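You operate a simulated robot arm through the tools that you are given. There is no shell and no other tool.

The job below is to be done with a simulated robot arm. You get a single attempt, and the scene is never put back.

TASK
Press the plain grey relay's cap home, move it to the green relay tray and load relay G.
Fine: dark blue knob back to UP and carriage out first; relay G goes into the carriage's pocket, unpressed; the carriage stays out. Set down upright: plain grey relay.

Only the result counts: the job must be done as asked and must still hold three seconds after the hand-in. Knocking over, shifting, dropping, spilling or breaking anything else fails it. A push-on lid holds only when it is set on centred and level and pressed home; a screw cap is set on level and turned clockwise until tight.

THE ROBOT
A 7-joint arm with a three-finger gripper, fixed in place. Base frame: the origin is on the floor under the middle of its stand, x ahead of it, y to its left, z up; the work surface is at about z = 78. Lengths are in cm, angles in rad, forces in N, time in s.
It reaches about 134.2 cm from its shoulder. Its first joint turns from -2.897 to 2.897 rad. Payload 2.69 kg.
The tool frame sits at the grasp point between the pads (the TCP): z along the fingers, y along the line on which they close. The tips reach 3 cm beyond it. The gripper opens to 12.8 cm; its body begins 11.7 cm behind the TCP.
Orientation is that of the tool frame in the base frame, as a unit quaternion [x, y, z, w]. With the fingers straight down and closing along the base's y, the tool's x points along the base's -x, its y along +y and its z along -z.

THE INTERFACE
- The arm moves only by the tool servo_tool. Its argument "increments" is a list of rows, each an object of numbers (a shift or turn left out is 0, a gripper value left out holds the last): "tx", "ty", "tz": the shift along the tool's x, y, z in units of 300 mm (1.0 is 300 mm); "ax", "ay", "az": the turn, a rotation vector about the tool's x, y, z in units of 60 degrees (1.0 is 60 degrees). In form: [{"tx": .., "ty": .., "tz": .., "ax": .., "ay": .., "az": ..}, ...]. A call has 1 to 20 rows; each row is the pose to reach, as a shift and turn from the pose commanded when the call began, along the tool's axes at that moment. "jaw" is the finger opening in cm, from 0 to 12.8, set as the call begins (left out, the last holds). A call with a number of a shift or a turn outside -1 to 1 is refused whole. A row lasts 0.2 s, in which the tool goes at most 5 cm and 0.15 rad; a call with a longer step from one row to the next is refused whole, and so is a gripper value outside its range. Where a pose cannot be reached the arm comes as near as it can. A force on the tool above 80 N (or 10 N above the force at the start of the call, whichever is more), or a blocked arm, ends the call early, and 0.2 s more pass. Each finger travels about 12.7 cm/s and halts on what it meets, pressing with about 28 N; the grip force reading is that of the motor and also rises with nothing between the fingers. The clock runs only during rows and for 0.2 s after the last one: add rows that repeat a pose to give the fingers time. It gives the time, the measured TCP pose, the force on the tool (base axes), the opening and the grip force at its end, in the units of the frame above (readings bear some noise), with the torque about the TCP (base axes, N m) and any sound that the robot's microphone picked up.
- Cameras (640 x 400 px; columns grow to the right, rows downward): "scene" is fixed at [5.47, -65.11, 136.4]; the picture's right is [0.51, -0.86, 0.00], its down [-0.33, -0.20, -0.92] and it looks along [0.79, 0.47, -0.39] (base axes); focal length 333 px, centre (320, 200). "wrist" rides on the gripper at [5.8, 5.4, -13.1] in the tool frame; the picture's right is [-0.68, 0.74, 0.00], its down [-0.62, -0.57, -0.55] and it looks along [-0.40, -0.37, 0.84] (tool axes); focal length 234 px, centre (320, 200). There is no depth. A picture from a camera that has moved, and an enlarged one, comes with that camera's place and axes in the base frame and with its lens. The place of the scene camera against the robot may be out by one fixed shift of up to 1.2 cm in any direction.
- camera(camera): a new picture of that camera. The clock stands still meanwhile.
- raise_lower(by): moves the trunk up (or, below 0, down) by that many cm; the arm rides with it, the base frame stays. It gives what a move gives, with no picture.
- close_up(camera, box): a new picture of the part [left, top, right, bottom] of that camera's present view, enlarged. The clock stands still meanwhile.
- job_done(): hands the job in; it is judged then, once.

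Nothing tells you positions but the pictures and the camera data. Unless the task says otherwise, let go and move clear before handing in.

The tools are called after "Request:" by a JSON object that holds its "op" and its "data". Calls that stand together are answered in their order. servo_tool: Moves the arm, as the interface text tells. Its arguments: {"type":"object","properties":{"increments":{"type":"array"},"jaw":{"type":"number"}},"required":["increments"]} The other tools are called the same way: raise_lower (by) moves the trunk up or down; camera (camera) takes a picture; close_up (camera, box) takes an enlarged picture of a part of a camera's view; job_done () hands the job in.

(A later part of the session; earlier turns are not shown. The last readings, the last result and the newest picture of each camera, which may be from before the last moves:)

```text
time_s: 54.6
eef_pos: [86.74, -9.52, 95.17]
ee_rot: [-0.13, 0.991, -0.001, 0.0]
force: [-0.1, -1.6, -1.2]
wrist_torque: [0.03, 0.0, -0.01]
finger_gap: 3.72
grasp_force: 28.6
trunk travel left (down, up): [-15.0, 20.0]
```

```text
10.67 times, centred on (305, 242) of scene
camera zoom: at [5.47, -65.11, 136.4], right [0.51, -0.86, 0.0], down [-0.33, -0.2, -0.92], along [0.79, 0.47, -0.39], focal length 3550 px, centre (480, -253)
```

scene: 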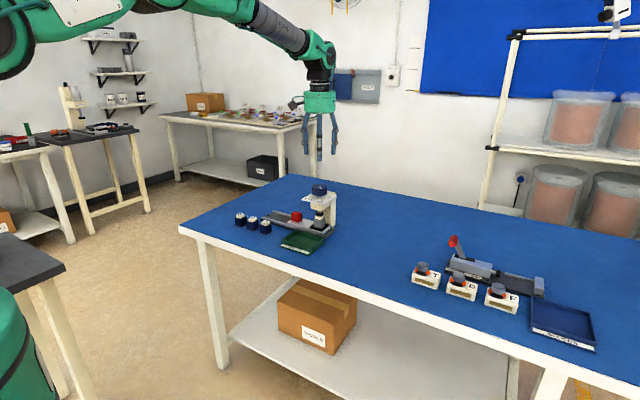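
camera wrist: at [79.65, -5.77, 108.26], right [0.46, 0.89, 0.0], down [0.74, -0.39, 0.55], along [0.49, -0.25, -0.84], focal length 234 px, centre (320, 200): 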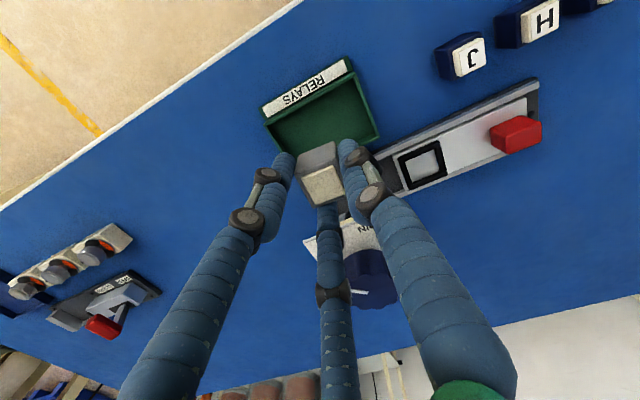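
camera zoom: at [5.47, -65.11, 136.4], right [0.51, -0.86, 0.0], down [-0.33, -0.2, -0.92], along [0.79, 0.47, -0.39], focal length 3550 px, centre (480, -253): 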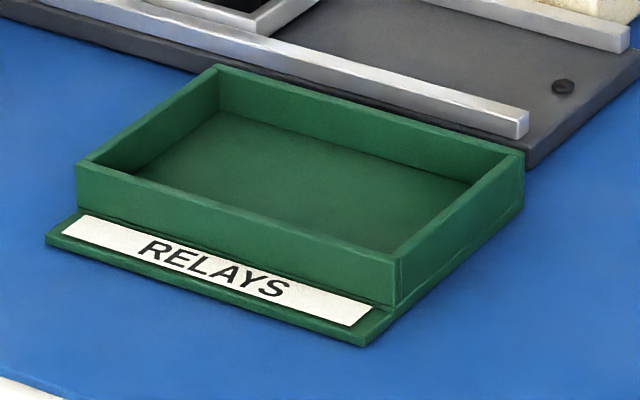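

Tray centre is (87.2, −9.35), rim z ≈ 79.9, floor ≈ 78.35; the relay is right above it. I lower it to just above the floor.

Request:
{"op": "servo_tool", "data": {"increments": [{"tx": -0.0048, "ty": -0.0013, "tz": 0.06}, {"tx": -0.0048, "ty": -0.0013, "tz": 0.13}, {"tx": -0.0048, "ty": -0.0013, "tz": 0.2}, {"tx": -0.0048, "ty": -0.0013, "tz": 0.27}, {"tx": -0.0048, "ty": -0.0013, "tz": 0.32}, {"tx": -0.0048, "ty": -0.0013, "tz": 0.35}, {"tx": -0.0048, "ty": -0.0013, "tz": 0.37}, {"tx": -0.0048, "ty": -0.0013, "tz": 0.37}], "jaw": 2.8}}

Request:
{"op": "close_up", "data": {"camera": "scene", "box": [270, 190, 350, 260]}}

Request:
{"op": "close_up", "data": {"camera": "wrist", "box": [220, 60, 430, 260]}}

```text
time_s: 56.4
eef_pos: [87.07, -9.4, 84.06]
ee_rot: [-0.132, 0.991, -0.001, 0.001]
force: [-0.7, -0.2, -1.2]
wrist_torque: [0.05, -0.01, 0.02]
finger_gap: 3.74
grasp_force: 27.9
trunk travel left (down, up): [-15.0, 20.0]
```

```text
5.71 times, centred on (310, 225) of scene
camera zoom: at [5.47, -65.11, 136.4], right [0.51, -0.86, 0.0], down [-0.33, -0.2, -0.92], along [0.79, 0.47, -0.39], focal length 1902 px, centre (377, 57)
```

zoom: 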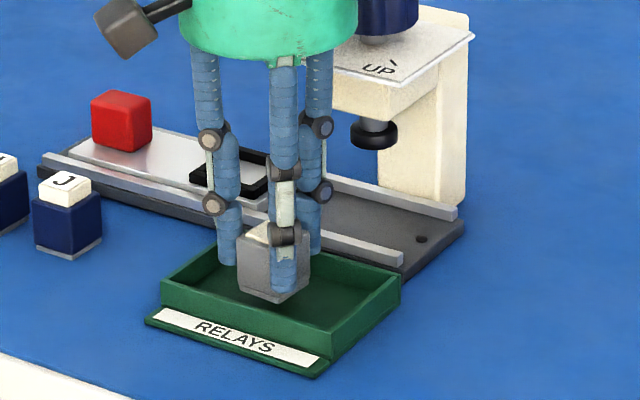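

```text
2.00 times, centred on (325, 160) of wrist
camera zoom: at [79.83, -5.74, 97.12], right [0.46, 0.89, 0.0], down [0.74, -0.39, 0.55], along [0.49, -0.25, -0.84], focal length 468 px, centre (310, 280)
```

zoom: 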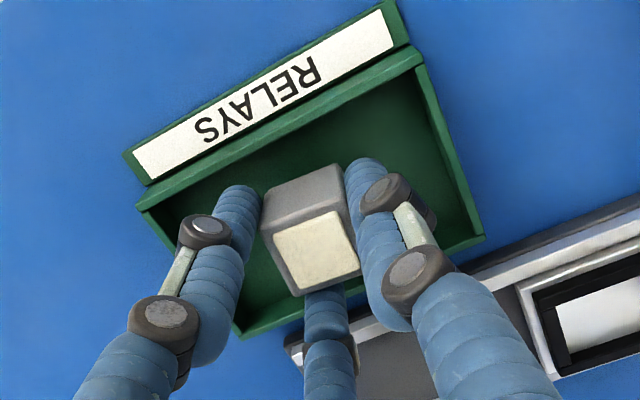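

Request:
{"op": "servo_tool", "data": {"increments": [{"tz": 0.01}, {"tz": 0.02}, {"tz": 0.025}, {"tz": 0.025}], "jaw": 2.8}}

Request:
{"op": "servo_tool", "data": {"increments": [{"tz": 0.004}, {"tz": 0.004}], "jaw": 2.8}}

Request:
{"op": "servo_tool", "data": {"increments": [{"tz": 0.004}, {"tz": 0.004}], "jaw": 2.8}}

```text
time_s: 57.4
eef_pos: [86.97, -9.37, 83.41]
ee_rot: [-0.13, 0.991, 0.0, 0.001]
force: [0.0, -0.2, 0.2]
wrist_torque: [-0.05, 0.01, -0.01]
finger_gap: 3.76
grasp_force: 28.2
trunk travel left (down, up): [-15.0, 20.0]
```

```text
time_s: 58.0
eef_pos: [86.93, -9.4, 83.27]
ee_rot: [-0.13, 0.991, 0.001, 0.0]
force: [0.2, 0.4, -0.6]
wrist_torque: [0.01, 0.05, 0.01]
finger_gap: 3.73
grasp_force: 27.9
trunk travel left (down, up): [-15.0, 20.0]
```

```text
time_s: 58.6
eef_pos: [86.96, -9.43, 83.04]
ee_rot: [-0.131, 0.991, 0.0, 0.0]
force: [0.8, -0.3, -1.2]
wrist_torque: [-0.01, 0.02, 0.02]
finger_gap: 3.75
grasp_force: 28.2
trunk travel left (down, up): [-15.0, 20.0]
```

Request:
{"op": "servo_tool", "data": {"increments": [{"tz": 0.004}, {"tz": 0.004}], "jaw": 2.8}}

Request:
{"op": "close_up", "data": {"camera": "scene", "box": [285, 215, 330, 255]}}

Request:
{"op": "close_up", "data": {"camera": "wrist", "box": [220, 60, 430, 260]}}

```text
time_s: 59.2
eef_pos: [87.05, -9.43, 83.13]
ee_rot: [-0.131, 0.991, 0.0, 0.0]
force: [-1.1, 0.2, 4.4]
wrist_torque: [0.09, 0.09, 0.0]
finger_gap: 3.72
grasp_force: 28.0
trunk travel left (down, up): [-15.0, 20.0]
```

```text
10.00 times, centred on (308, 235) of scene
camera zoom: at [5.47, -65.11, 136.4], right [0.51, -0.86, 0.0], down [-0.33, -0.2, -0.92], along [0.79, 0.47, -0.39], focal length 3328 px, centre (445, -150)
```

zoom: 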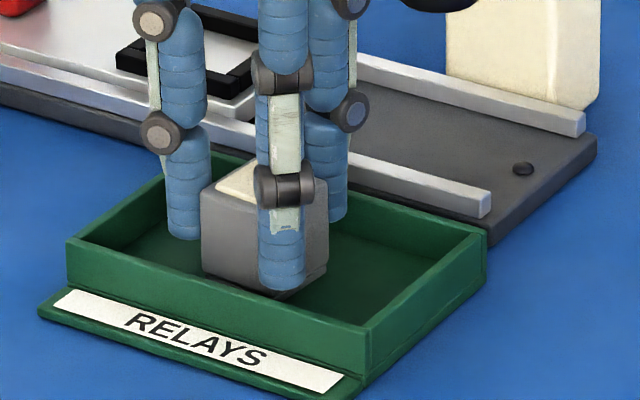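

```text
2.00 times, centred on (325, 160) of wrist
camera zoom: at [79.84, -5.73, 96.12], right [0.46, 0.89, 0.0], down [0.74, -0.39, 0.55], along [0.49, -0.25, -0.84], focal length 468 px, centre (310, 280)
```

zoom: 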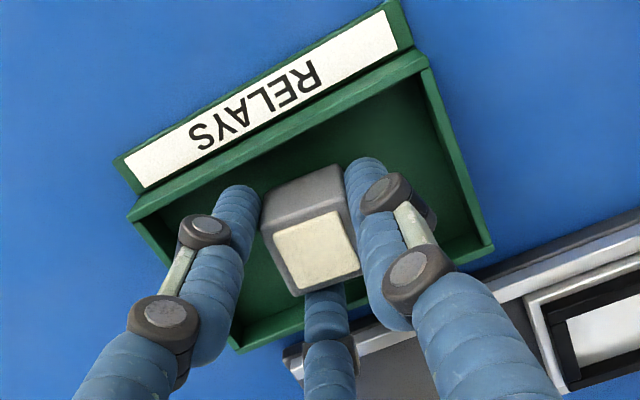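

Contact with the tray floor (z-force +4.4 N). I open the fingers just enough to release.

Request:
{"op": "servo_tool", "data": {"increments": [{"tz": 0}, {"tz": 0}, {"tz": 0}], "jaw": 4.6}}

Request:
{"op": "close_up", "data": {"camera": "scene", "box": [285, 215, 330, 255]}}

Request:
{"op": "close_up", "data": {"camera": "wrist", "box": [220, 60, 430, 260]}}

```text
time_s: 60.0
eef_pos: [86.97, -9.41, 83.03]
ee_rot: [-0.13, 0.991, -0.001, 0.0]
force: [-0.2, -0.8, -0.7]
wrist_torque: [0.02, -0.02, 0.0]
finger_gap: 4.62
grasp_force: 0.1
trunk travel left (down, up): [-15.0, 20.0]
```

```text
10.00 times, centred on (308, 235) of scene
camera zoom: at [5.47, -65.11, 136.4], right [0.51, -0.86, 0.0], down [-0.33, -0.2, -0.92], along [0.79, 0.47, -0.39], focal length 3328 px, centre (445, -150)
```

zoom: 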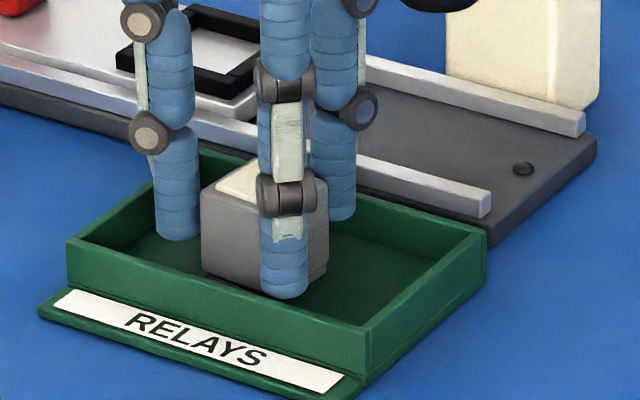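

```text
2.00 times, centred on (325, 160) of wrist
camera zoom: at [79.83, -5.73, 96.06], right [0.46, 0.89, 0.0], down [0.74, -0.39, 0.55], along [0.49, -0.25, -0.84], focal length 468 px, centre (310, 280)
```

zoom: 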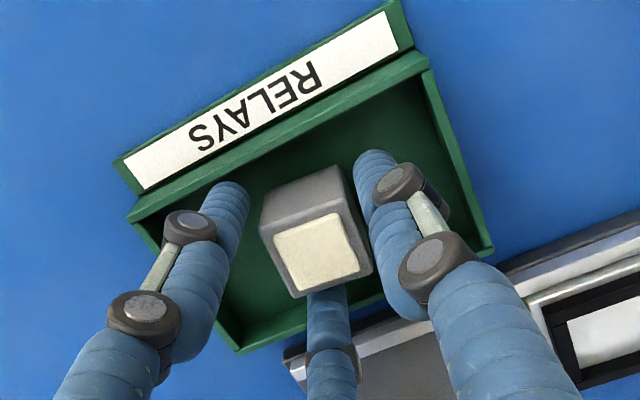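

The relay stands free on the tray floor, fingers clear. I rise straight up.

Request:
{"op": "servo_tool", "data": {"increments": [{"tz": -0.03}, {"tz": -0.07}, {"tz": -0.12}, {"tz": -0.2}, {"tz": -0.3}, {"tz": -0.4}, {"tz": -0.45}, {"tz": -0.45}], "jaw": 4.6}}

Request:
{"op": "close_up", "data": {"camera": "scene", "box": [270, 200, 350, 260]}}

Request:
{"op": "camera", "data": {"camera": "wrist"}}

```text
time_s: 61.8
eef_pos: [86.93, -9.4, 96.59]
ee_rot: [-0.13, 0.992, 0.0, -0.001]
force: [0.1, -0.2, 0.2]
wrist_torque: [-0.01, 0.01, -0.03]
finger_gap: 4.59
grasp_force: 0.0
trunk travel left (down, up): [-15.0, 20.0]
```

```text
6.67 times, centred on (310, 230) of scene
camera zoom: at [5.47, -65.11, 136.4], right [0.51, -0.86, 0.0], down [-0.33, -0.2, -0.92], along [0.79, 0.47, -0.39], focal length 2218 px, centre (387, 0)
```

zoom: 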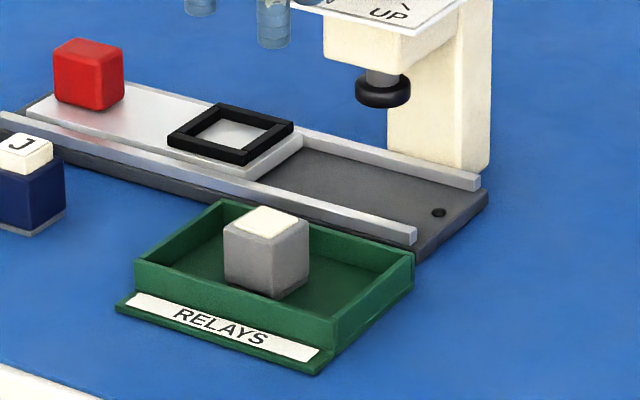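

```text
taken
camera wrist: at [79.84, -5.72, 109.56], right [0.46, 0.89, 0.0], down [0.74, -0.39, 0.55], along [0.49, -0.25, -0.84], focal length 234 px, centre (320, 200)
```

wrist: 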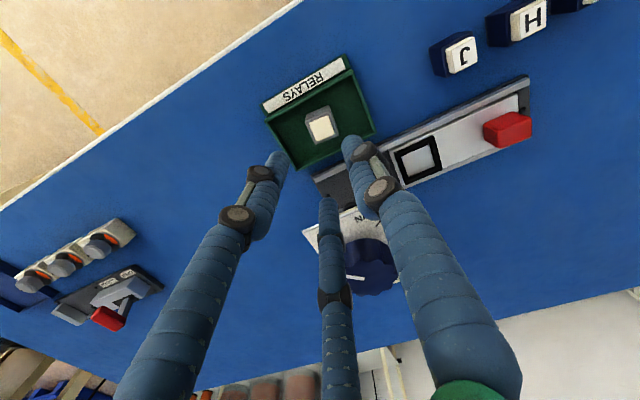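

The grey relay stands upright in the tray with its cap home. Now I move over relay G.

Request:
{"op": "servo_tool", "data": {"increments": [{"tx": -0.02, "ty": 0.08, "tz": -0.05}, {"tx": -0.05, "ty": 0.2, "tz": -0.1}, {"tx": -0.078, "ty": 0.32, "tz": -0.1}, {"tx": -0.108, "ty": 0.44, "tz": -0.1}, {"tx": -0.137, "ty": 0.56, "tz": -0.1}, {"tx": -0.167, "ty": 0.68, "tz": -0.1}, {"tx": -0.196, "ty": 0.8, "tz": -0.1}, {"tx": -0.2224, "ty": 0.9068, "tz": -0.1}, {"tx": -0.2224, "ty": 0.9068, "tz": -0.1}], "jaw": 6.4}}

Request:
{"op": "camera", "data": {"camera": "wrist"}}

Request:
{"op": "close_up", "data": {"camera": "wrist", "box": [260, 80, 380, 200]}}

Request:
{"op": "close_up", "data": {"camera": "scene", "box": [230, 205, 280, 240]}}

```text
time_s: 63.8
eef_pos: [86.29, 18.77, 99.46]
ee_rot: [-0.13, 0.991, 0.0, 0.0]
force: [-0.3, 0.4, -0.1]
wrist_torque: [-0.08, 0.03, -0.06]
finger_gap: 6.4
grasp_force: 0.1
trunk travel left (down, up): [-15.0, 20.0]
```

```text
taken
camera wrist: at [79.23, 22.37, 112.48], right [0.46, 0.89, 0.0], down [0.74, -0.39, 0.55], along [0.49, -0.25, -0.84], focal length 234 px, centre (320, 200)
```

wrist: 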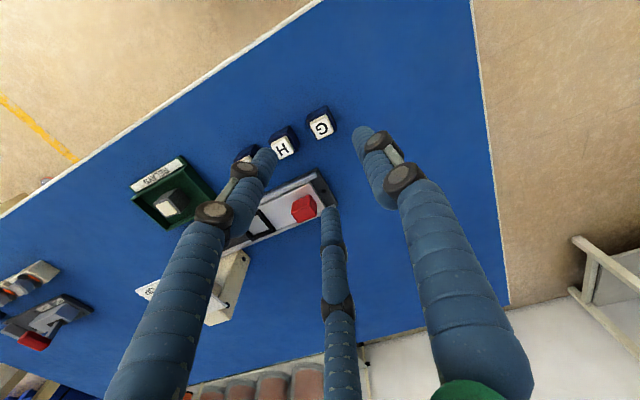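

```text
3.33 times, centred on (320, 140) of wrist
camera zoom: at [79.23, 22.37, 112.48], right [0.46, 0.89, 0.0], down [0.74, -0.39, 0.55], along [0.49, -0.25, -0.84], focal length 781 px, centre (320, 400)
```

zoom: 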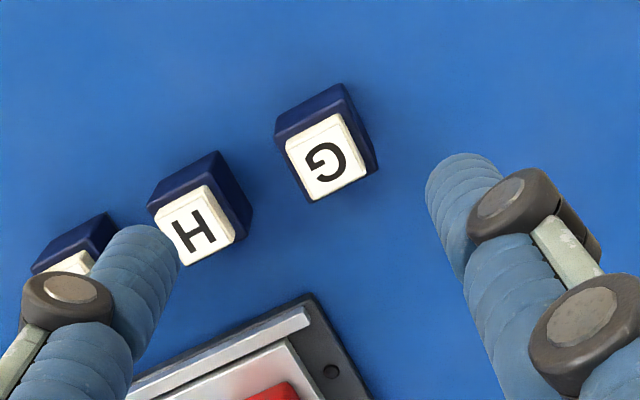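

```text
11.43 times, centred on (255, 222) of scene
camera zoom: at [5.47, -65.11, 136.4], right [0.51, -0.86, 0.0], down [-0.33, -0.2, -0.92], along [0.79, 0.47, -0.39], focal length 3803 px, centre (1063, -57)
```

zoom: 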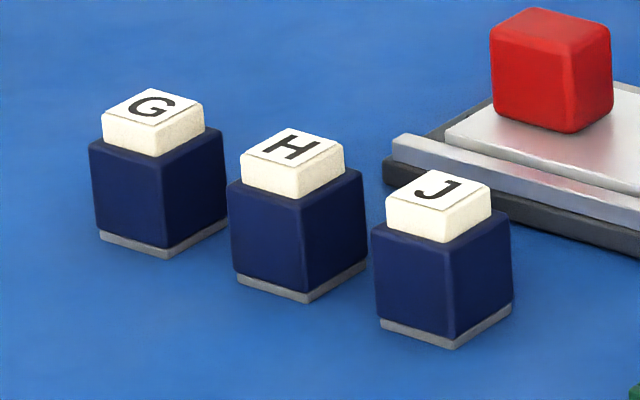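

Request:
{"op": "close_up", "data": {"camera": "wrist", "box": [295, 100, 345, 150]}}

```text
8.00 times, centred on (320, 125) of wrist
camera zoom: at [79.23, 22.37, 112.48], right [0.46, 0.89, 0.0], down [0.74, -0.39, 0.55], along [0.49, -0.25, -0.84], focal length 1873 px, centre (320, 800)
```

zoom: 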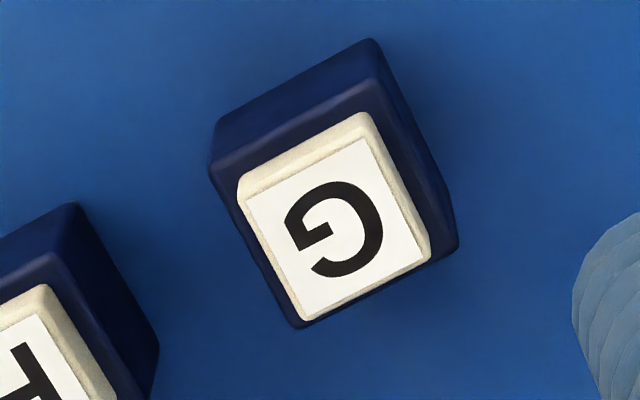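

Relay G is square to the axes at (86.95, 18.63), cap raised (top z ≈ 82.5). I shift over it and lower part way.

Request:
{"op": "servo_tool", "data": {"increments": [{"tx": -0.0138, "ty": -0.013, "tz": 0.06}, {"tx": -0.0138, "ty": -0.013, "tz": 0.13}, {"tx": -0.0138, "ty": -0.013, "tz": 0.2}, {"tx": -0.0138, "ty": -0.013, "tz": 0.27}, {"tx": -0.0138, "ty": -0.013, "tz": 0.33}, {"tx": -0.0138, "ty": -0.013, "tz": 0.38}, {"tx": -0.0138, "ty": -0.013, "tz": 0.38}], "jaw": 6.2}}

Request:
{"op": "close_up", "data": {"camera": "wrist", "box": [220, 60, 430, 260]}}

Request:
{"op": "close_up", "data": {"camera": "scene", "box": [215, 175, 285, 240]}}

```text
time_s: 65.4
eef_pos: [86.91, 18.34, 88.06]
ee_rot: [-0.13, 0.991, 0.0, -0.001]
force: [0.2, 0.0, 0.2]
wrist_torque: [0.0, 0.01, -0.02]
finger_gap: 6.21
grasp_force: 0.1
trunk travel left (down, up): [-15.0, 20.0]
```

```text
2.00 times, centred on (325, 160) of wrist
camera zoom: at [79.74, 22.01, 101.09], right [0.46, 0.89, 0.0], down [0.74, -0.39, 0.55], along [0.49, -0.25, -0.84], focal length 468 px, centre (310, 280)
```

zoom: 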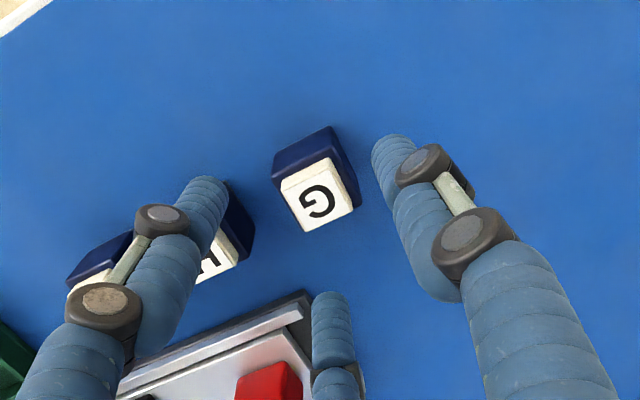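

```text
6.15 times, centred on (250, 208) of scene
camera zoom: at [5.47, -65.11, 136.4], right [0.51, -0.86, 0.0], down [-0.33, -0.2, -0.92], along [0.79, 0.47, -0.39], focal length 2048 px, centre (751, 154)
```

zoom: 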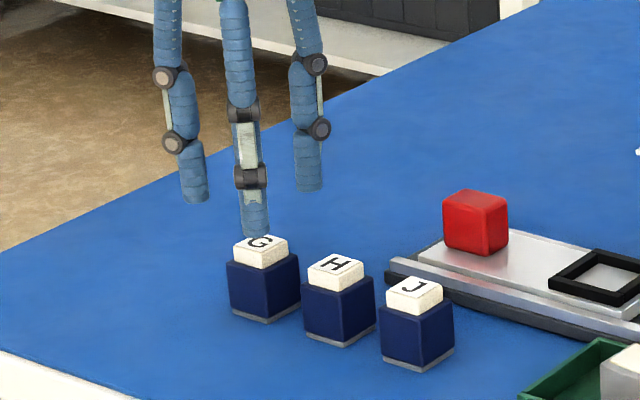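

Request:
{"op": "servo_tool", "data": {"increments": [{"tx": 0.0013, "ty": 0.0055, "tz": 0.04}, {"tx": 0.0013, "ty": 0.0055, "tz": 0.08}, {"tx": 0.0013, "ty": 0.0055, "tz": 0.12}, {"tx": 0.0013, "ty": 0.0055, "tz": 0.15}, {"tx": 0.0013, "ty": 0.0055, "tz": 0.177}, {"tx": 0.0013, "ty": 0.0055, "tz": 0.177}], "jaw": 6.2}}

Request:
{"op": "close_up", "data": {"camera": "wrist", "box": [220, 60, 430, 260]}}

Request:
{"op": "close_up", "data": {"camera": "scene", "box": [220, 185, 280, 240]}}

```text
time_s: 66.8
eef_pos: [86.91, 18.38, 82.79]
ee_rot: [-0.13, 0.992, 0.0, -0.001]
force: [-0.3, 0.9, 0.1]
wrist_torque: [-0.01, 0.03, 0.0]
finger_gap: 6.17
grasp_force: 0.0
trunk travel left (down, up): [-15.0, 20.0]
```

```text
2.00 times, centred on (325, 160) of wrist
camera zoom: at [79.66, 22.14, 95.8], right [0.46, 0.89, 0.0], down [0.74, -0.39, 0.55], along [0.49, -0.25, -0.84], focal length 468 px, centre (310, 280)
```

zoom: 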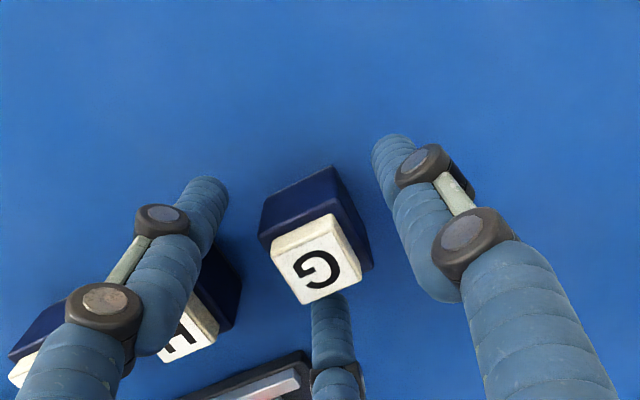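

```text
7.27 times, centred on (250, 212) of scene
camera zoom: at [5.47, -65.11, 136.4], right [0.51, -0.86, 0.0], down [-0.33, -0.2, -0.92], along [0.79, 0.47, -0.39], focal length 2420 px, centre (829, 109)
```

zoom: 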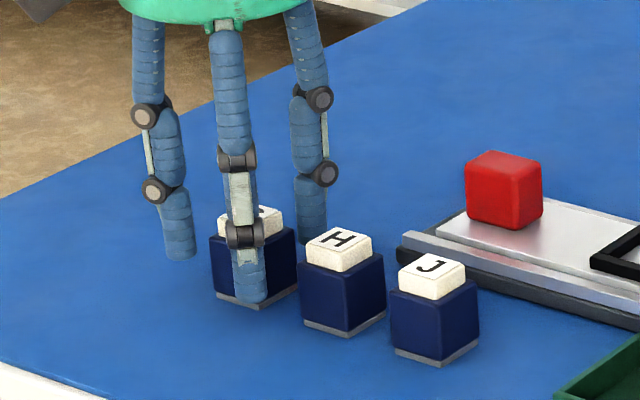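

Positioned around G with H clear. I close on its body.

Request:
{"op": "servo_tool", "data": {"increments": [{"tx": 0}, {"tx": 0}, {"tx": 0}, {"tx": 0}, {"tx": 0}], "jaw": 2.8}}

Request:
{"op": "close_up", "data": {"camera": "wrist", "box": [220, 60, 430, 260]}}

Request:
{"op": "close_up", "data": {"camera": "scene", "box": [220, 185, 280, 240]}}

```text
time_s: 68.0
eef_pos: [86.76, 18.51, 82.84]
ee_rot: [-0.13, 0.992, 0.0, 0.0]
force: [0.5, 0.4, 0.9]
wrist_torque: [0.05, 0.04, -0.02]
finger_gap: 3.71
grasp_force: 28.4
trunk travel left (down, up): [-15.0, 20.0]
```

```text
2.00 times, centred on (325, 160) of wrist
camera zoom: at [79.64, 22.14, 95.82], right [0.46, 0.89, 0.0], down [0.74, -0.39, 0.55], along [0.49, -0.25, -0.84], focal length 468 px, centre (310, 280)
```

zoom: 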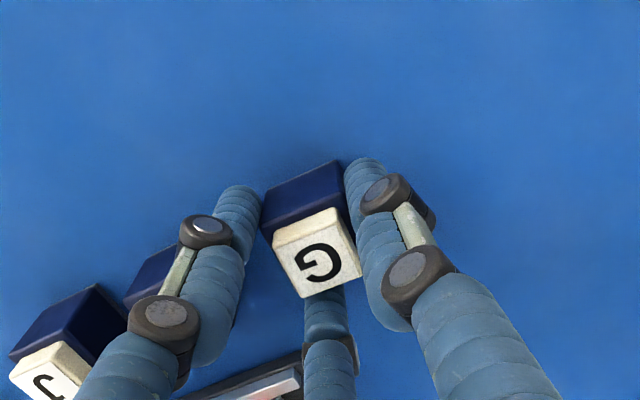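

```text
7.27 times, centred on (250, 212) of scene
camera zoom: at [5.47, -65.11, 136.4], right [0.51, -0.86, 0.0], down [-0.33, -0.2, -0.92], along [0.79, 0.47, -0.39], focal length 2420 px, centre (829, 109)
```

zoom: 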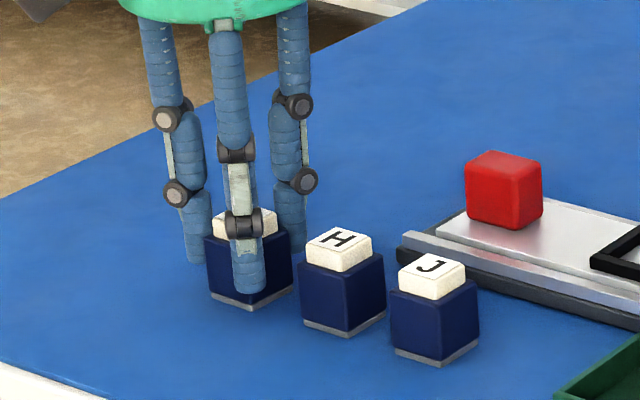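

Gripped identically to the grey one (3.71 cm gap). I lift G gently.

Request:
{"op": "servo_tool", "data": {"increments": [{"tz": -0.01}, {"tz": -0.02}, {"tz": -0.05}, {"tz": -0.1}, {"tz": -0.15}, {"tz": -0.22}, {"tz": -0.3}, {"tz": -0.36}, {"tz": -0.4}, {"tz": -0.4}], "jaw": 2.8}}

Request:
{"op": "close_up", "data": {"camera": "scene", "box": [215, 150, 295, 240]}}

Request:
{"op": "close_up", "data": {"camera": "wrist", "box": [220, 60, 430, 260]}}

```text
time_s: 70.2
eef_pos: [86.77, 18.47, 94.87]
ee_rot: [-0.131, 0.991, 0.0, 0.0]
force: [-0.7, -0.2, -0.2]
wrist_torque: [-0.05, -0.03, 0.05]
finger_gap: 3.71
grasp_force: 27.5
trunk travel left (down, up): [-15.0, 20.0]
```

```text
4.44 times, centred on (255, 195) of scene
camera zoom: at [5.47, -65.11, 136.4], right [0.51, -0.86, 0.0], down [-0.33, -0.2, -0.92], along [0.79, 0.47, -0.39], focal length 1479 px, centre (609, 222)
```

zoom: 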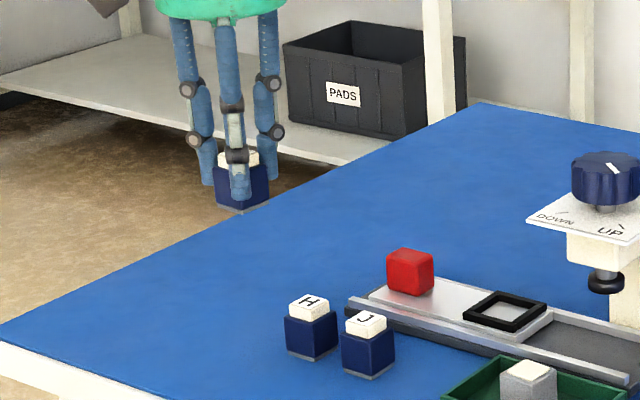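

```text
2.00 times, centred on (325, 160) of wrist
camera zoom: at [79.62, 22.09, 107.86], right [0.46, 0.89, 0.0], down [0.74, -0.39, 0.55], along [0.49, -0.25, -0.84], focal length 468 px, centre (310, 280)
```

zoom: 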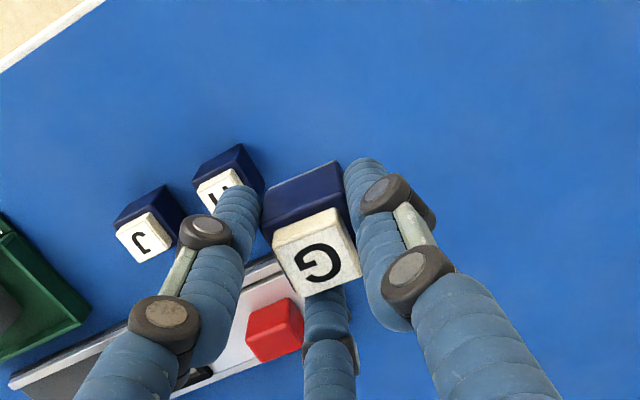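

G is held level with its cap still up. I carry it over to above the pocket.

Request:
{"op": "servo_tool", "data": {"increments": [{"tx": -0.012, "ty": -0.047}, {"tx": -0.035, "ty": -0.137}, {"tx": -0.06, "ty": -0.237}, {"tx": -0.085, "ty": -0.337}, {"tx": -0.111, "ty": -0.437}, {"tx": -0.136, "ty": -0.537}, {"tx": -0.159, "ty": -0.627}, {"tx": -0.1737, "ty": -0.6847}, {"tx": -0.1737, "ty": -0.6847}], "jaw": 2.8}}

Request:
{"op": "close_up", "data": {"camera": "wrist", "box": [220, 60, 430, 260]}}

Request:
{"op": "close_up", "data": {"camera": "scene", "box": [270, 150, 350, 240]}}

```text
time_s: 72.2
eef_pos: [97.14, -0.12, 94.79]
ee_rot: [-0.13, 0.991, 0.0, 0.0]
force: [-0.1, -0.1, -1.5]
wrist_torque: [0.04, -0.03, 0.01]
finger_gap: 3.7
grasp_force: 28.0
trunk travel left (down, up): [-15.0, 20.0]
```

```text
2.00 times, centred on (325, 160) of wrist
camera zoom: at [90.04, 3.56, 107.84], right [0.46, 0.89, 0.0], down [0.74, -0.39, 0.55], along [0.49, -0.25, -0.84], focal length 468 px, centre (310, 280)
```

zoom: 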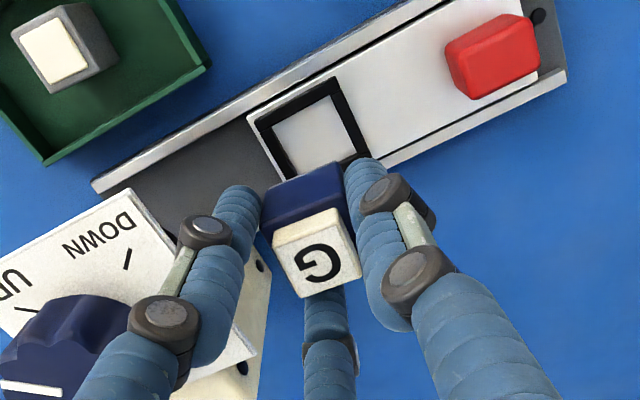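

```text
4.44 times, centred on (310, 195) of scene
camera zoom: at [5.47, -65.11, 136.4], right [0.51, -0.86, 0.0], down [-0.33, -0.2, -0.92], along [0.79, 0.47, -0.39], focal length 1479 px, centre (364, 222)
```

zoom: 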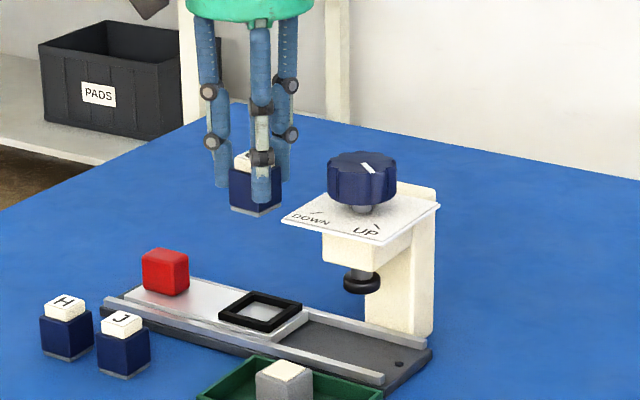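

Request:
{"op": "close_up", "data": {"camera": "wrist", "box": [280, 80, 360, 210]}}

```text
3.08 times, centred on (320, 145) of wrist
camera zoom: at [90.04, 3.56, 107.84], right [0.46, 0.89, 0.0], down [0.74, -0.39, 0.55], along [0.49, -0.25, -0.84], focal length 720 px, centre (320, 369)
```

zoom: 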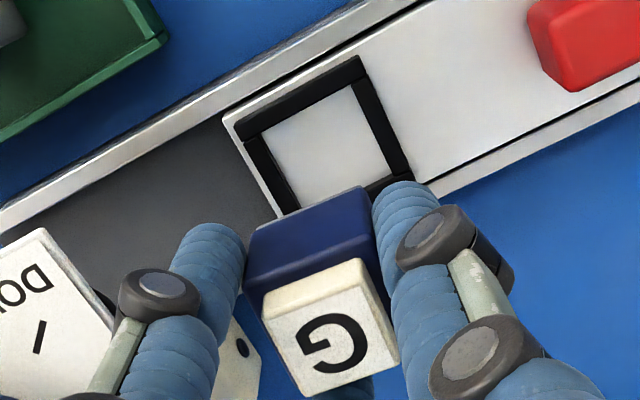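

G is aligned over the pocket to within ~0.15 cm (pocket clearance ≈ ±0.3). I lower it to just above the frame and check again.

Request:
{"op": "servo_tool", "data": {"increments": [{"tz": 0.06}, {"tz": 0.12}, {"tz": 0.18}, {"tz": 0.23}, {"tz": 0.26}, {"tz": 0.28}, {"tz": 0.285}, {"tz": 0.285}], "jaw": 2.8}}

Request:
{"op": "close_up", "data": {"camera": "wrist", "box": [270, 100, 370, 220]}}

Request:
{"op": "close_up", "data": {"camera": "scene", "box": [285, 195, 330, 232]}}

```text
time_s: 74.0
eef_pos: [97.13, -0.02, 86.38]
ee_rot: [-0.131, 0.991, 0.0, 0.0]
force: [-0.3, 0.1, -1.4]
wrist_torque: [0.01, 0.01, 0.01]
finger_gap: 3.77
grasp_force: 28.4
trunk travel left (down, up): [-15.0, 20.0]
```

```text
3.33 times, centred on (320, 160) of wrist
camera zoom: at [90.02, 3.63, 99.29], right [0.46, 0.89, 0.0], down [0.74, -0.39, 0.55], along [0.49, -0.25, -0.84], focal length 781 px, centre (320, 333)
```

zoom: 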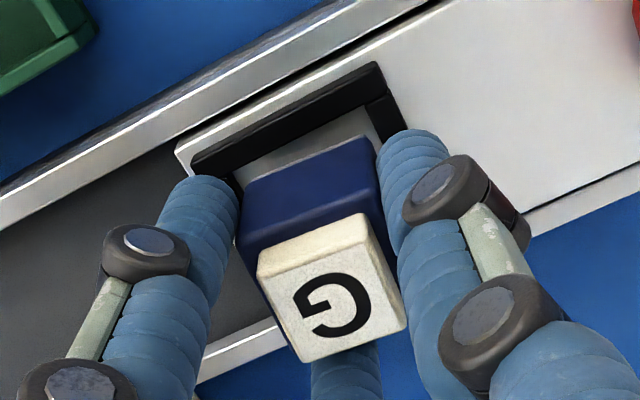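

```text
10.81 times, centred on (308, 214) of scene
camera zoom: at [5.47, -65.11, 136.4], right [0.51, -0.86, 0.0], down [-0.33, -0.2, -0.92], along [0.79, 0.47, -0.39], focal length 3598 px, centre (455, 54)
```

zoom: 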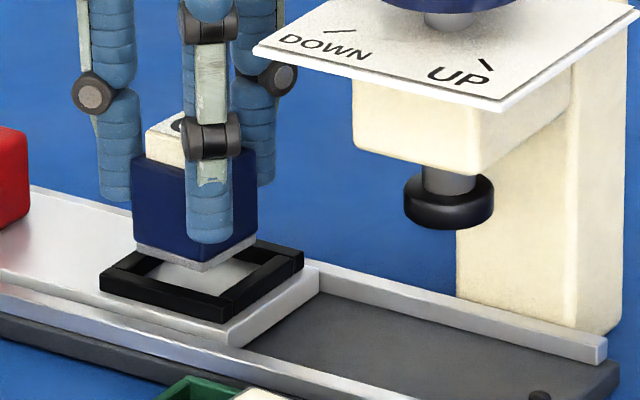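

Request:
{"op": "close_up", "data": {"camera": "scene", "box": [293, 212, 317, 230]}}

Request:
{"op": "close_up", "data": {"camera": "wrist", "box": [290, 110, 350, 170]}}

```text
16.00 times, centred on (305, 221) of scene
camera zoom: at [5.47, -65.11, 136.4], right [0.51, -0.86, 0.0], down [-0.33, -0.2, -0.92], along [0.79, 0.47, -0.39], focal length 5324 px, centre (560, -136)
```

zoom: 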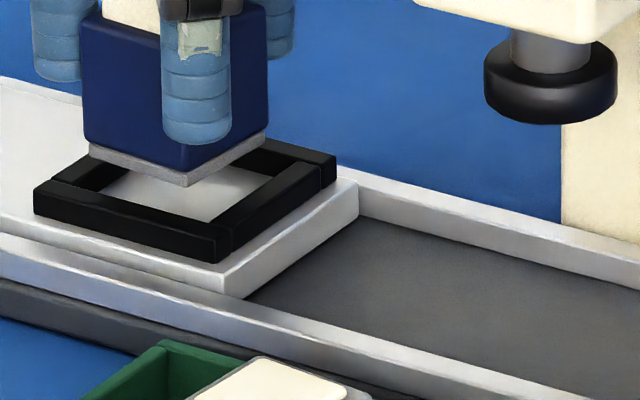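

```text
6.67 times, centred on (320, 140) of wrist
camera zoom: at [90.02, 3.63, 99.29], right [0.46, 0.89, 0.0], down [0.74, -0.39, 0.55], along [0.49, -0.25, -0.84], focal length 1561 px, centre (320, 600)
```

zoom: 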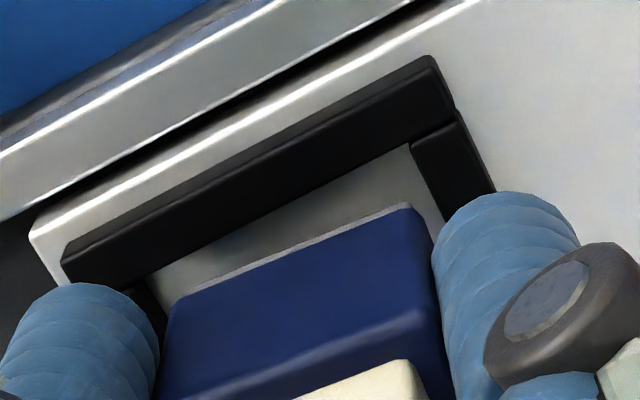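

G is over the opening but turned about 5° clockwise relative to the frame. I correct yaw by −5° and y by −0.1 cm, lower to just above the frame, and re-check.

Request:
{"op": "servo_tool", "data": {"increments": [{"tx": 0.0009, "ty": -0.0032, "az": -0.04}, {"tx": 0.0009, "ty": -0.0032, "az": -0.08}, {"tx": 0.0009, "ty": -0.0032, "tz": 0.01, "az": -0.08}, {"tx": 0.0009, "ty": -0.0032, "tz": 0.02, "az": -0.08}, {"tx": 0.0009, "ty": -0.0032, "tz": 0.02, "az": -0.08}], "jaw": 2.8}}

Request:
{"op": "close_up", "data": {"camera": "scene", "box": [293, 212, 317, 230]}}

Request:
{"op": "close_up", "data": {"camera": "wrist", "box": [290, 110, 350, 170]}}

Request:
{"op": "close_up", "data": {"camera": "wrist", "box": [270, 100, 370, 220]}}

```text
time_s: 75.2
eef_pos: [97.17, -0.06, 85.72]
ee_rot: [-0.173, 0.985, -0.001, 0.0]
force: [0.5, -1.2, 0.2]
wrist_torque: [0.02, 0.03, 0.0]
finger_gap: 3.75
grasp_force: 27.9
trunk travel left (down, up): [-15.0, 20.0]
```

```text
16.00 times, centred on (305, 221) of scene
camera zoom: at [5.47, -65.11, 136.4], right [0.51, -0.86, 0.0], down [-0.33, -0.2, -0.92], along [0.79, 0.47, -0.39], focal length 5324 px, centre (560, -136)
```

zoom: 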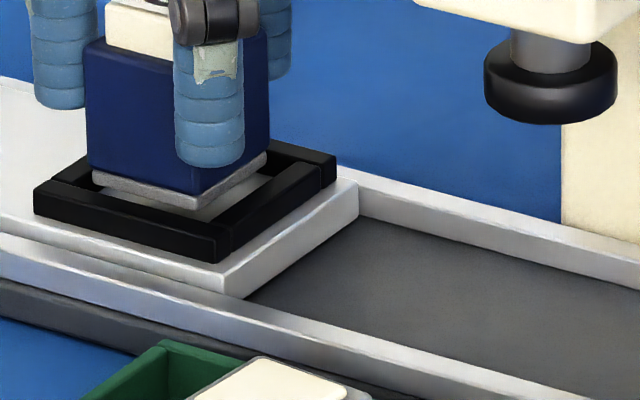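

```text
6.67 times, centred on (320, 140) of wrist
camera zoom: at [89.73, 2.95, 98.68], right [0.39, 0.92, 0.0], down [0.77, -0.32, 0.55], along [0.51, -0.21, -0.84], focal length 1561 px, centre (320, 600)
```

zoom: 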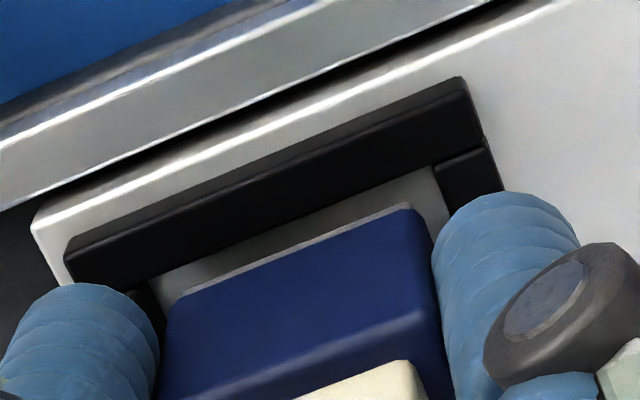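

```text
3.33 times, centred on (320, 160) of wrist
camera zoom: at [89.73, 2.95, 98.68], right [0.39, 0.92, 0.0], down [0.77, -0.32, 0.55], along [0.51, -0.21, -0.84], focal length 781 px, centre (320, 333)
```

zoom: 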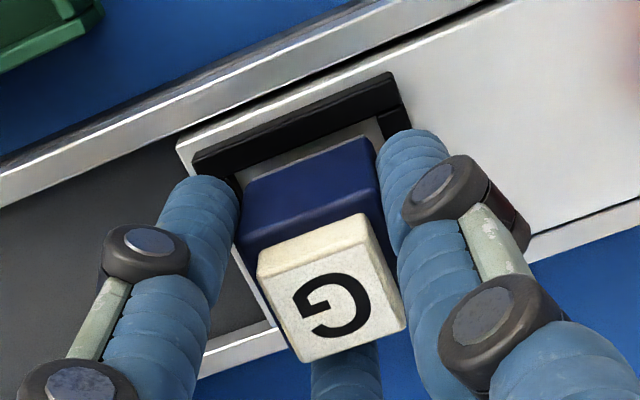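

The alignment looks good: gaps of ~0.25–0.4 cm to the frame on each side. I lower G into the pocket in small steps watching the force.

Request:
{"op": "servo_tool", "data": {"increments": [{"tz": 0.004}, {"tz": 0.008}, {"tz": 0.008}], "jaw": 2.8}}

Request:
{"op": "servo_tool", "data": {"increments": [{"tz": 0.003}, {"tz": 0.006}, {"tz": 0.006}], "jaw": 2.8}}

Request:
{"op": "close_up", "data": {"camera": "scene", "box": [293, 212, 317, 230]}}

Request:
{"op": "close_up", "data": {"camera": "wrist", "box": [290, 110, 350, 170]}}

```text
time_s: 76.0
eef_pos: [97.14, -0.19, 85.46]
ee_rot: [-0.171, 0.985, 0.0, -0.001]
force: [0.6, 1.1, -0.5]
wrist_torque: [-0.01, 0.0, -0.01]
finger_gap: 3.74
grasp_force: 27.9
trunk travel left (down, up): [-15.0, 20.0]
```

```text
time_s: 76.8
eef_pos: [97.13, -0.1, 85.21]
ee_rot: [-0.172, 0.985, 0.0, 0.0]
force: [-0.4, -0.7, -0.3]
wrist_torque: [-0.01, 0.02, -0.03]
finger_gap: 3.74
grasp_force: 27.8
trunk travel left (down, up): [-15.0, 20.0]
```

```text
16.00 times, centred on (305, 221) of scene
camera zoom: at [5.47, -65.11, 136.4], right [0.51, -0.86, 0.0], down [-0.33, -0.2, -0.92], along [0.79, 0.47, -0.39], focal length 5324 px, centre (560, -136)
```

zoom: 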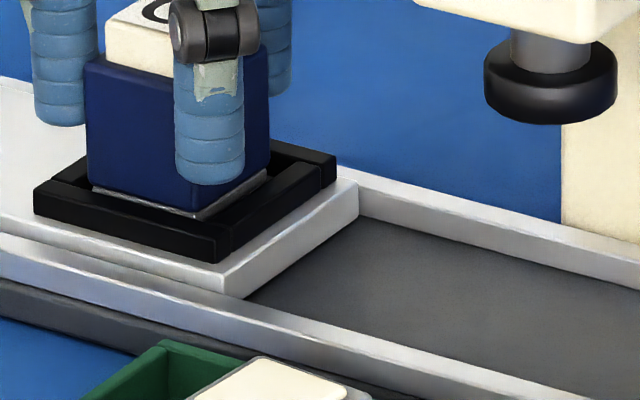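

```text
6.67 times, centred on (320, 140) of wrist
camera zoom: at [89.71, 2.95, 98.26], right [0.39, 0.92, 0.0], down [0.77, -0.32, 0.55], along [0.51, -0.21, -0.84], focal length 1561 px, centre (320, 600)
```

zoom: 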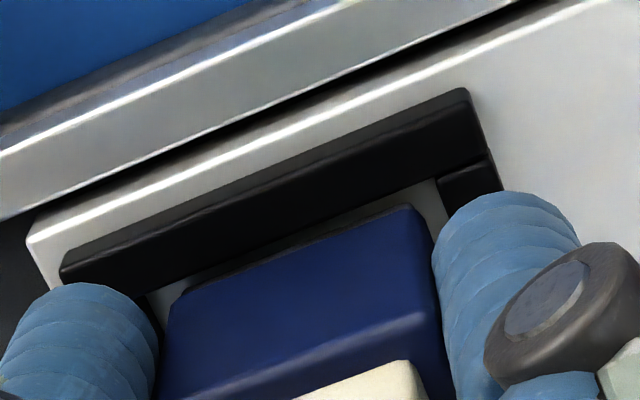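

The base is entering the pocket with no contact force. I continue down.

Request:
{"op": "servo_tool", "data": {"increments": [{"tz": 0.003}, {"tz": 0.006}, {"tz": 0.006}], "jaw": 2.8}}

Request:
{"op": "servo_tool", "data": {"increments": [{"tz": 0.004}, {"tz": 0.004}], "jaw": 2.8}}

```text
time_s: 77.6
eef_pos: [97.22, -0.25, 84.99]
ee_rot: [-0.172, 0.985, 0.0, -0.001]
force: [-0.5, -1.0, -0.6]
wrist_torque: [0.01, -0.01, 0.03]
finger_gap: 3.75
grasp_force: 27.9
trunk travel left (down, up): [-15.0, 20.0]
```

```text
time_s: 78.2
eef_pos: [97.07, -0.11, 85.0]
ee_rot: [-0.172, 0.985, 0.0, 0.0]
force: [-0.2, -0.2, 5.4]
wrist_torque: [0.03, 0.11, 0.02]
finger_gap: 3.77
grasp_force: 28.0
trunk travel left (down, up): [-15.0, 20.0]
```

Request:
{"op": "close_up", "data": {"camera": "scene", "box": [290, 205, 320, 230]}}

Request:
{"op": "close_up", "data": {"camera": "wrist", "box": [270, 100, 370, 220]}}

```text
16.00 times, centred on (305, 218) of scene
camera zoom: at [5.47, -65.11, 136.4], right [0.51, -0.86, 0.0], down [-0.33, -0.2, -0.92], along [0.79, 0.47, -0.39], focal length 5324 px, centre (560, -80)
```

zoom: 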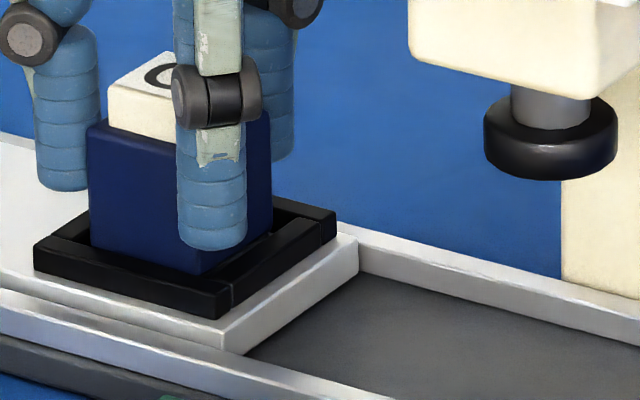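

```text
3.33 times, centred on (320, 160) of wrist
camera zoom: at [89.74, 2.91, 98.01], right [0.39, 0.92, 0.0], down [0.77, -0.32, 0.55], along [0.51, -0.21, -0.84], focal length 781 px, centre (320, 333)
```

zoom: 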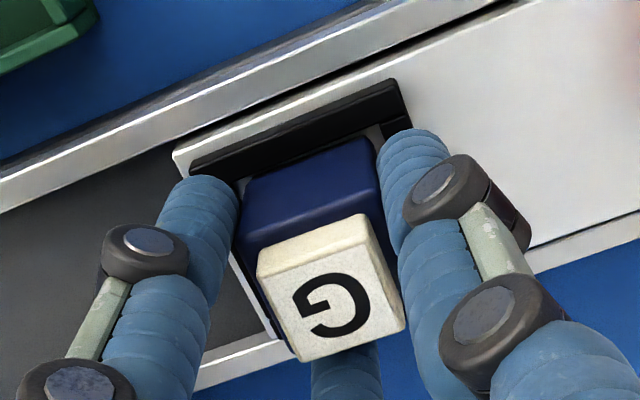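

G is seated in the pocket, upright, cap still raised. I open the fingers and check.

Request:
{"op": "servo_tool", "data": {"increments": [{"tz": 0}, {"tz": 0}, {"tz": 0}], "jaw": 5.6}}

Request:
{"op": "close_up", "data": {"camera": "scene", "box": [285, 200, 325, 232]}}

Request:
{"op": "close_up", "data": {"camera": "wrist", "box": [270, 100, 370, 220]}}

```text
time_s: 79.0
eef_pos: [97.1, -0.16, 85.0]
ee_rot: [-0.173, 0.985, 0.0, 0.0]
force: [0.0, -0.4, 0.0]
wrist_torque: [0.03, 0.05, -0.02]
finger_gap: 5.61
grasp_force: 0.0
trunk travel left (down, up): [-15.0, 20.0]
```

```text
12.50 times, centred on (305, 216) of scene
camera zoom: at [5.47, -65.11, 136.4], right [0.51, -0.86, 0.0], down [-0.33, -0.2, -0.92], along [0.79, 0.47, -0.39], focal length 4160 px, centre (508, 0)
```

zoom: 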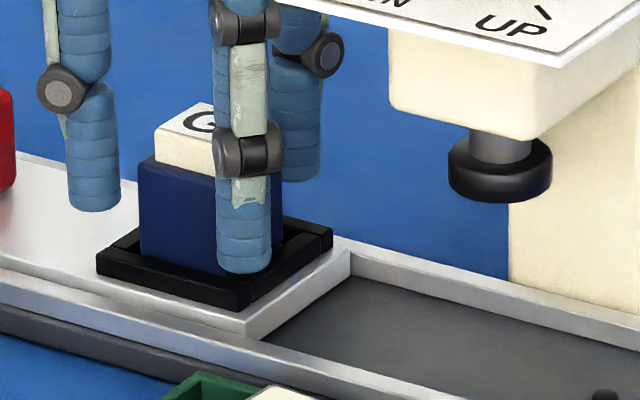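

```text
3.33 times, centred on (320, 160) of wrist
camera zoom: at [89.73, 2.92, 97.93], right [0.39, 0.92, 0.0], down [0.77, -0.32, 0.55], along [0.51, -0.21, -0.84], focal length 781 px, centre (320, 333)
```

zoom: 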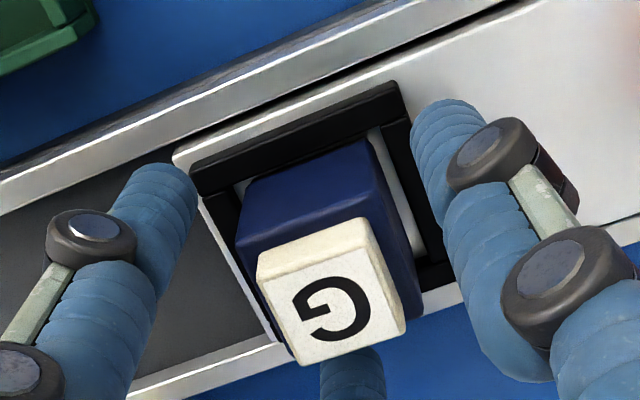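

The relay is released and free-standing in the pocket. I rise straight up and inspect everything.

Request:
{"op": "servo_tool", "data": {"increments": [{"tz": -0.03}, {"tz": -0.07}, {"tz": -0.13}, {"tz": -0.2}, {"tz": -0.3}, {"tz": -0.4}, {"tz": -0.5}, {"tz": -0.55}, {"tz": -0.55}], "jaw": 5.6}}

Request:
{"op": "camera", "data": {"camera": "wrist"}}

Request:
{"op": "close_up", "data": {"camera": "scene", "box": [230, 170, 350, 260]}}

Request:
{"op": "close_up", "data": {"camera": "wrist", "box": [240, 40, 420, 200]}}

```text
time_s: 81.0
eef_pos: [97.04, -0.23, 101.48]
ee_rot: [-0.172, 0.985, 0.0, 0.001]
force: [-0.1, 0.0, 0.6]
wrist_torque: [-0.01, 0.03, -0.01]
finger_gap: 5.62
grasp_force: 0.0
trunk travel left (down, up): [-15.0, 20.0]
```

```text
taken
camera wrist: at [89.7, 2.87, 114.45], right [0.39, 0.92, 0.0], down [0.77, -0.32, 0.55], along [0.51, -0.21, -0.84], focal length 234 px, centre (320, 200)
```

wrist: 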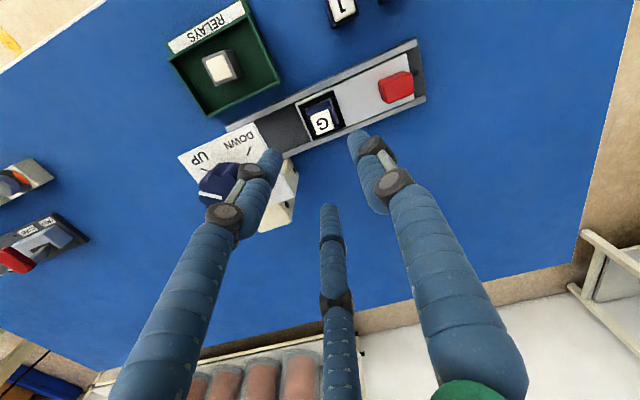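

```text
4.44 times, centred on (290, 215) of scene
camera zoom: at [5.47, -65.11, 136.4], right [0.51, -0.86, 0.0], down [-0.33, -0.2, -0.92], along [0.79, 0.47, -0.39], focal length 1479 px, centre (453, 133)
```

zoom: 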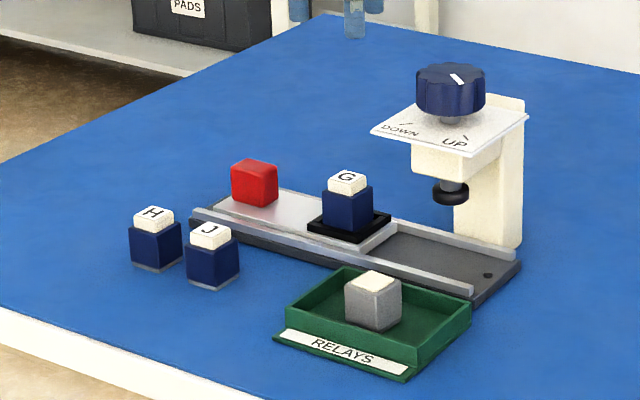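

```text
2.50 times, centred on (330, 120) of wrist
camera zoom: at [89.7, 2.87, 114.45], right [0.39, 0.92, 0.0], down [0.77, -0.32, 0.55], along [0.51, -0.21, -0.84], focal length 585 px, centre (295, 400)
```

zoom: 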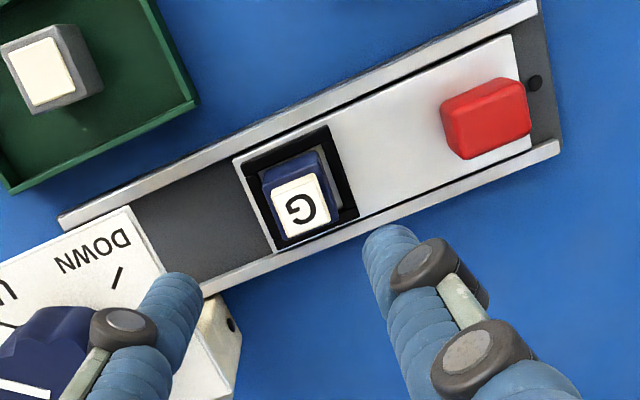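

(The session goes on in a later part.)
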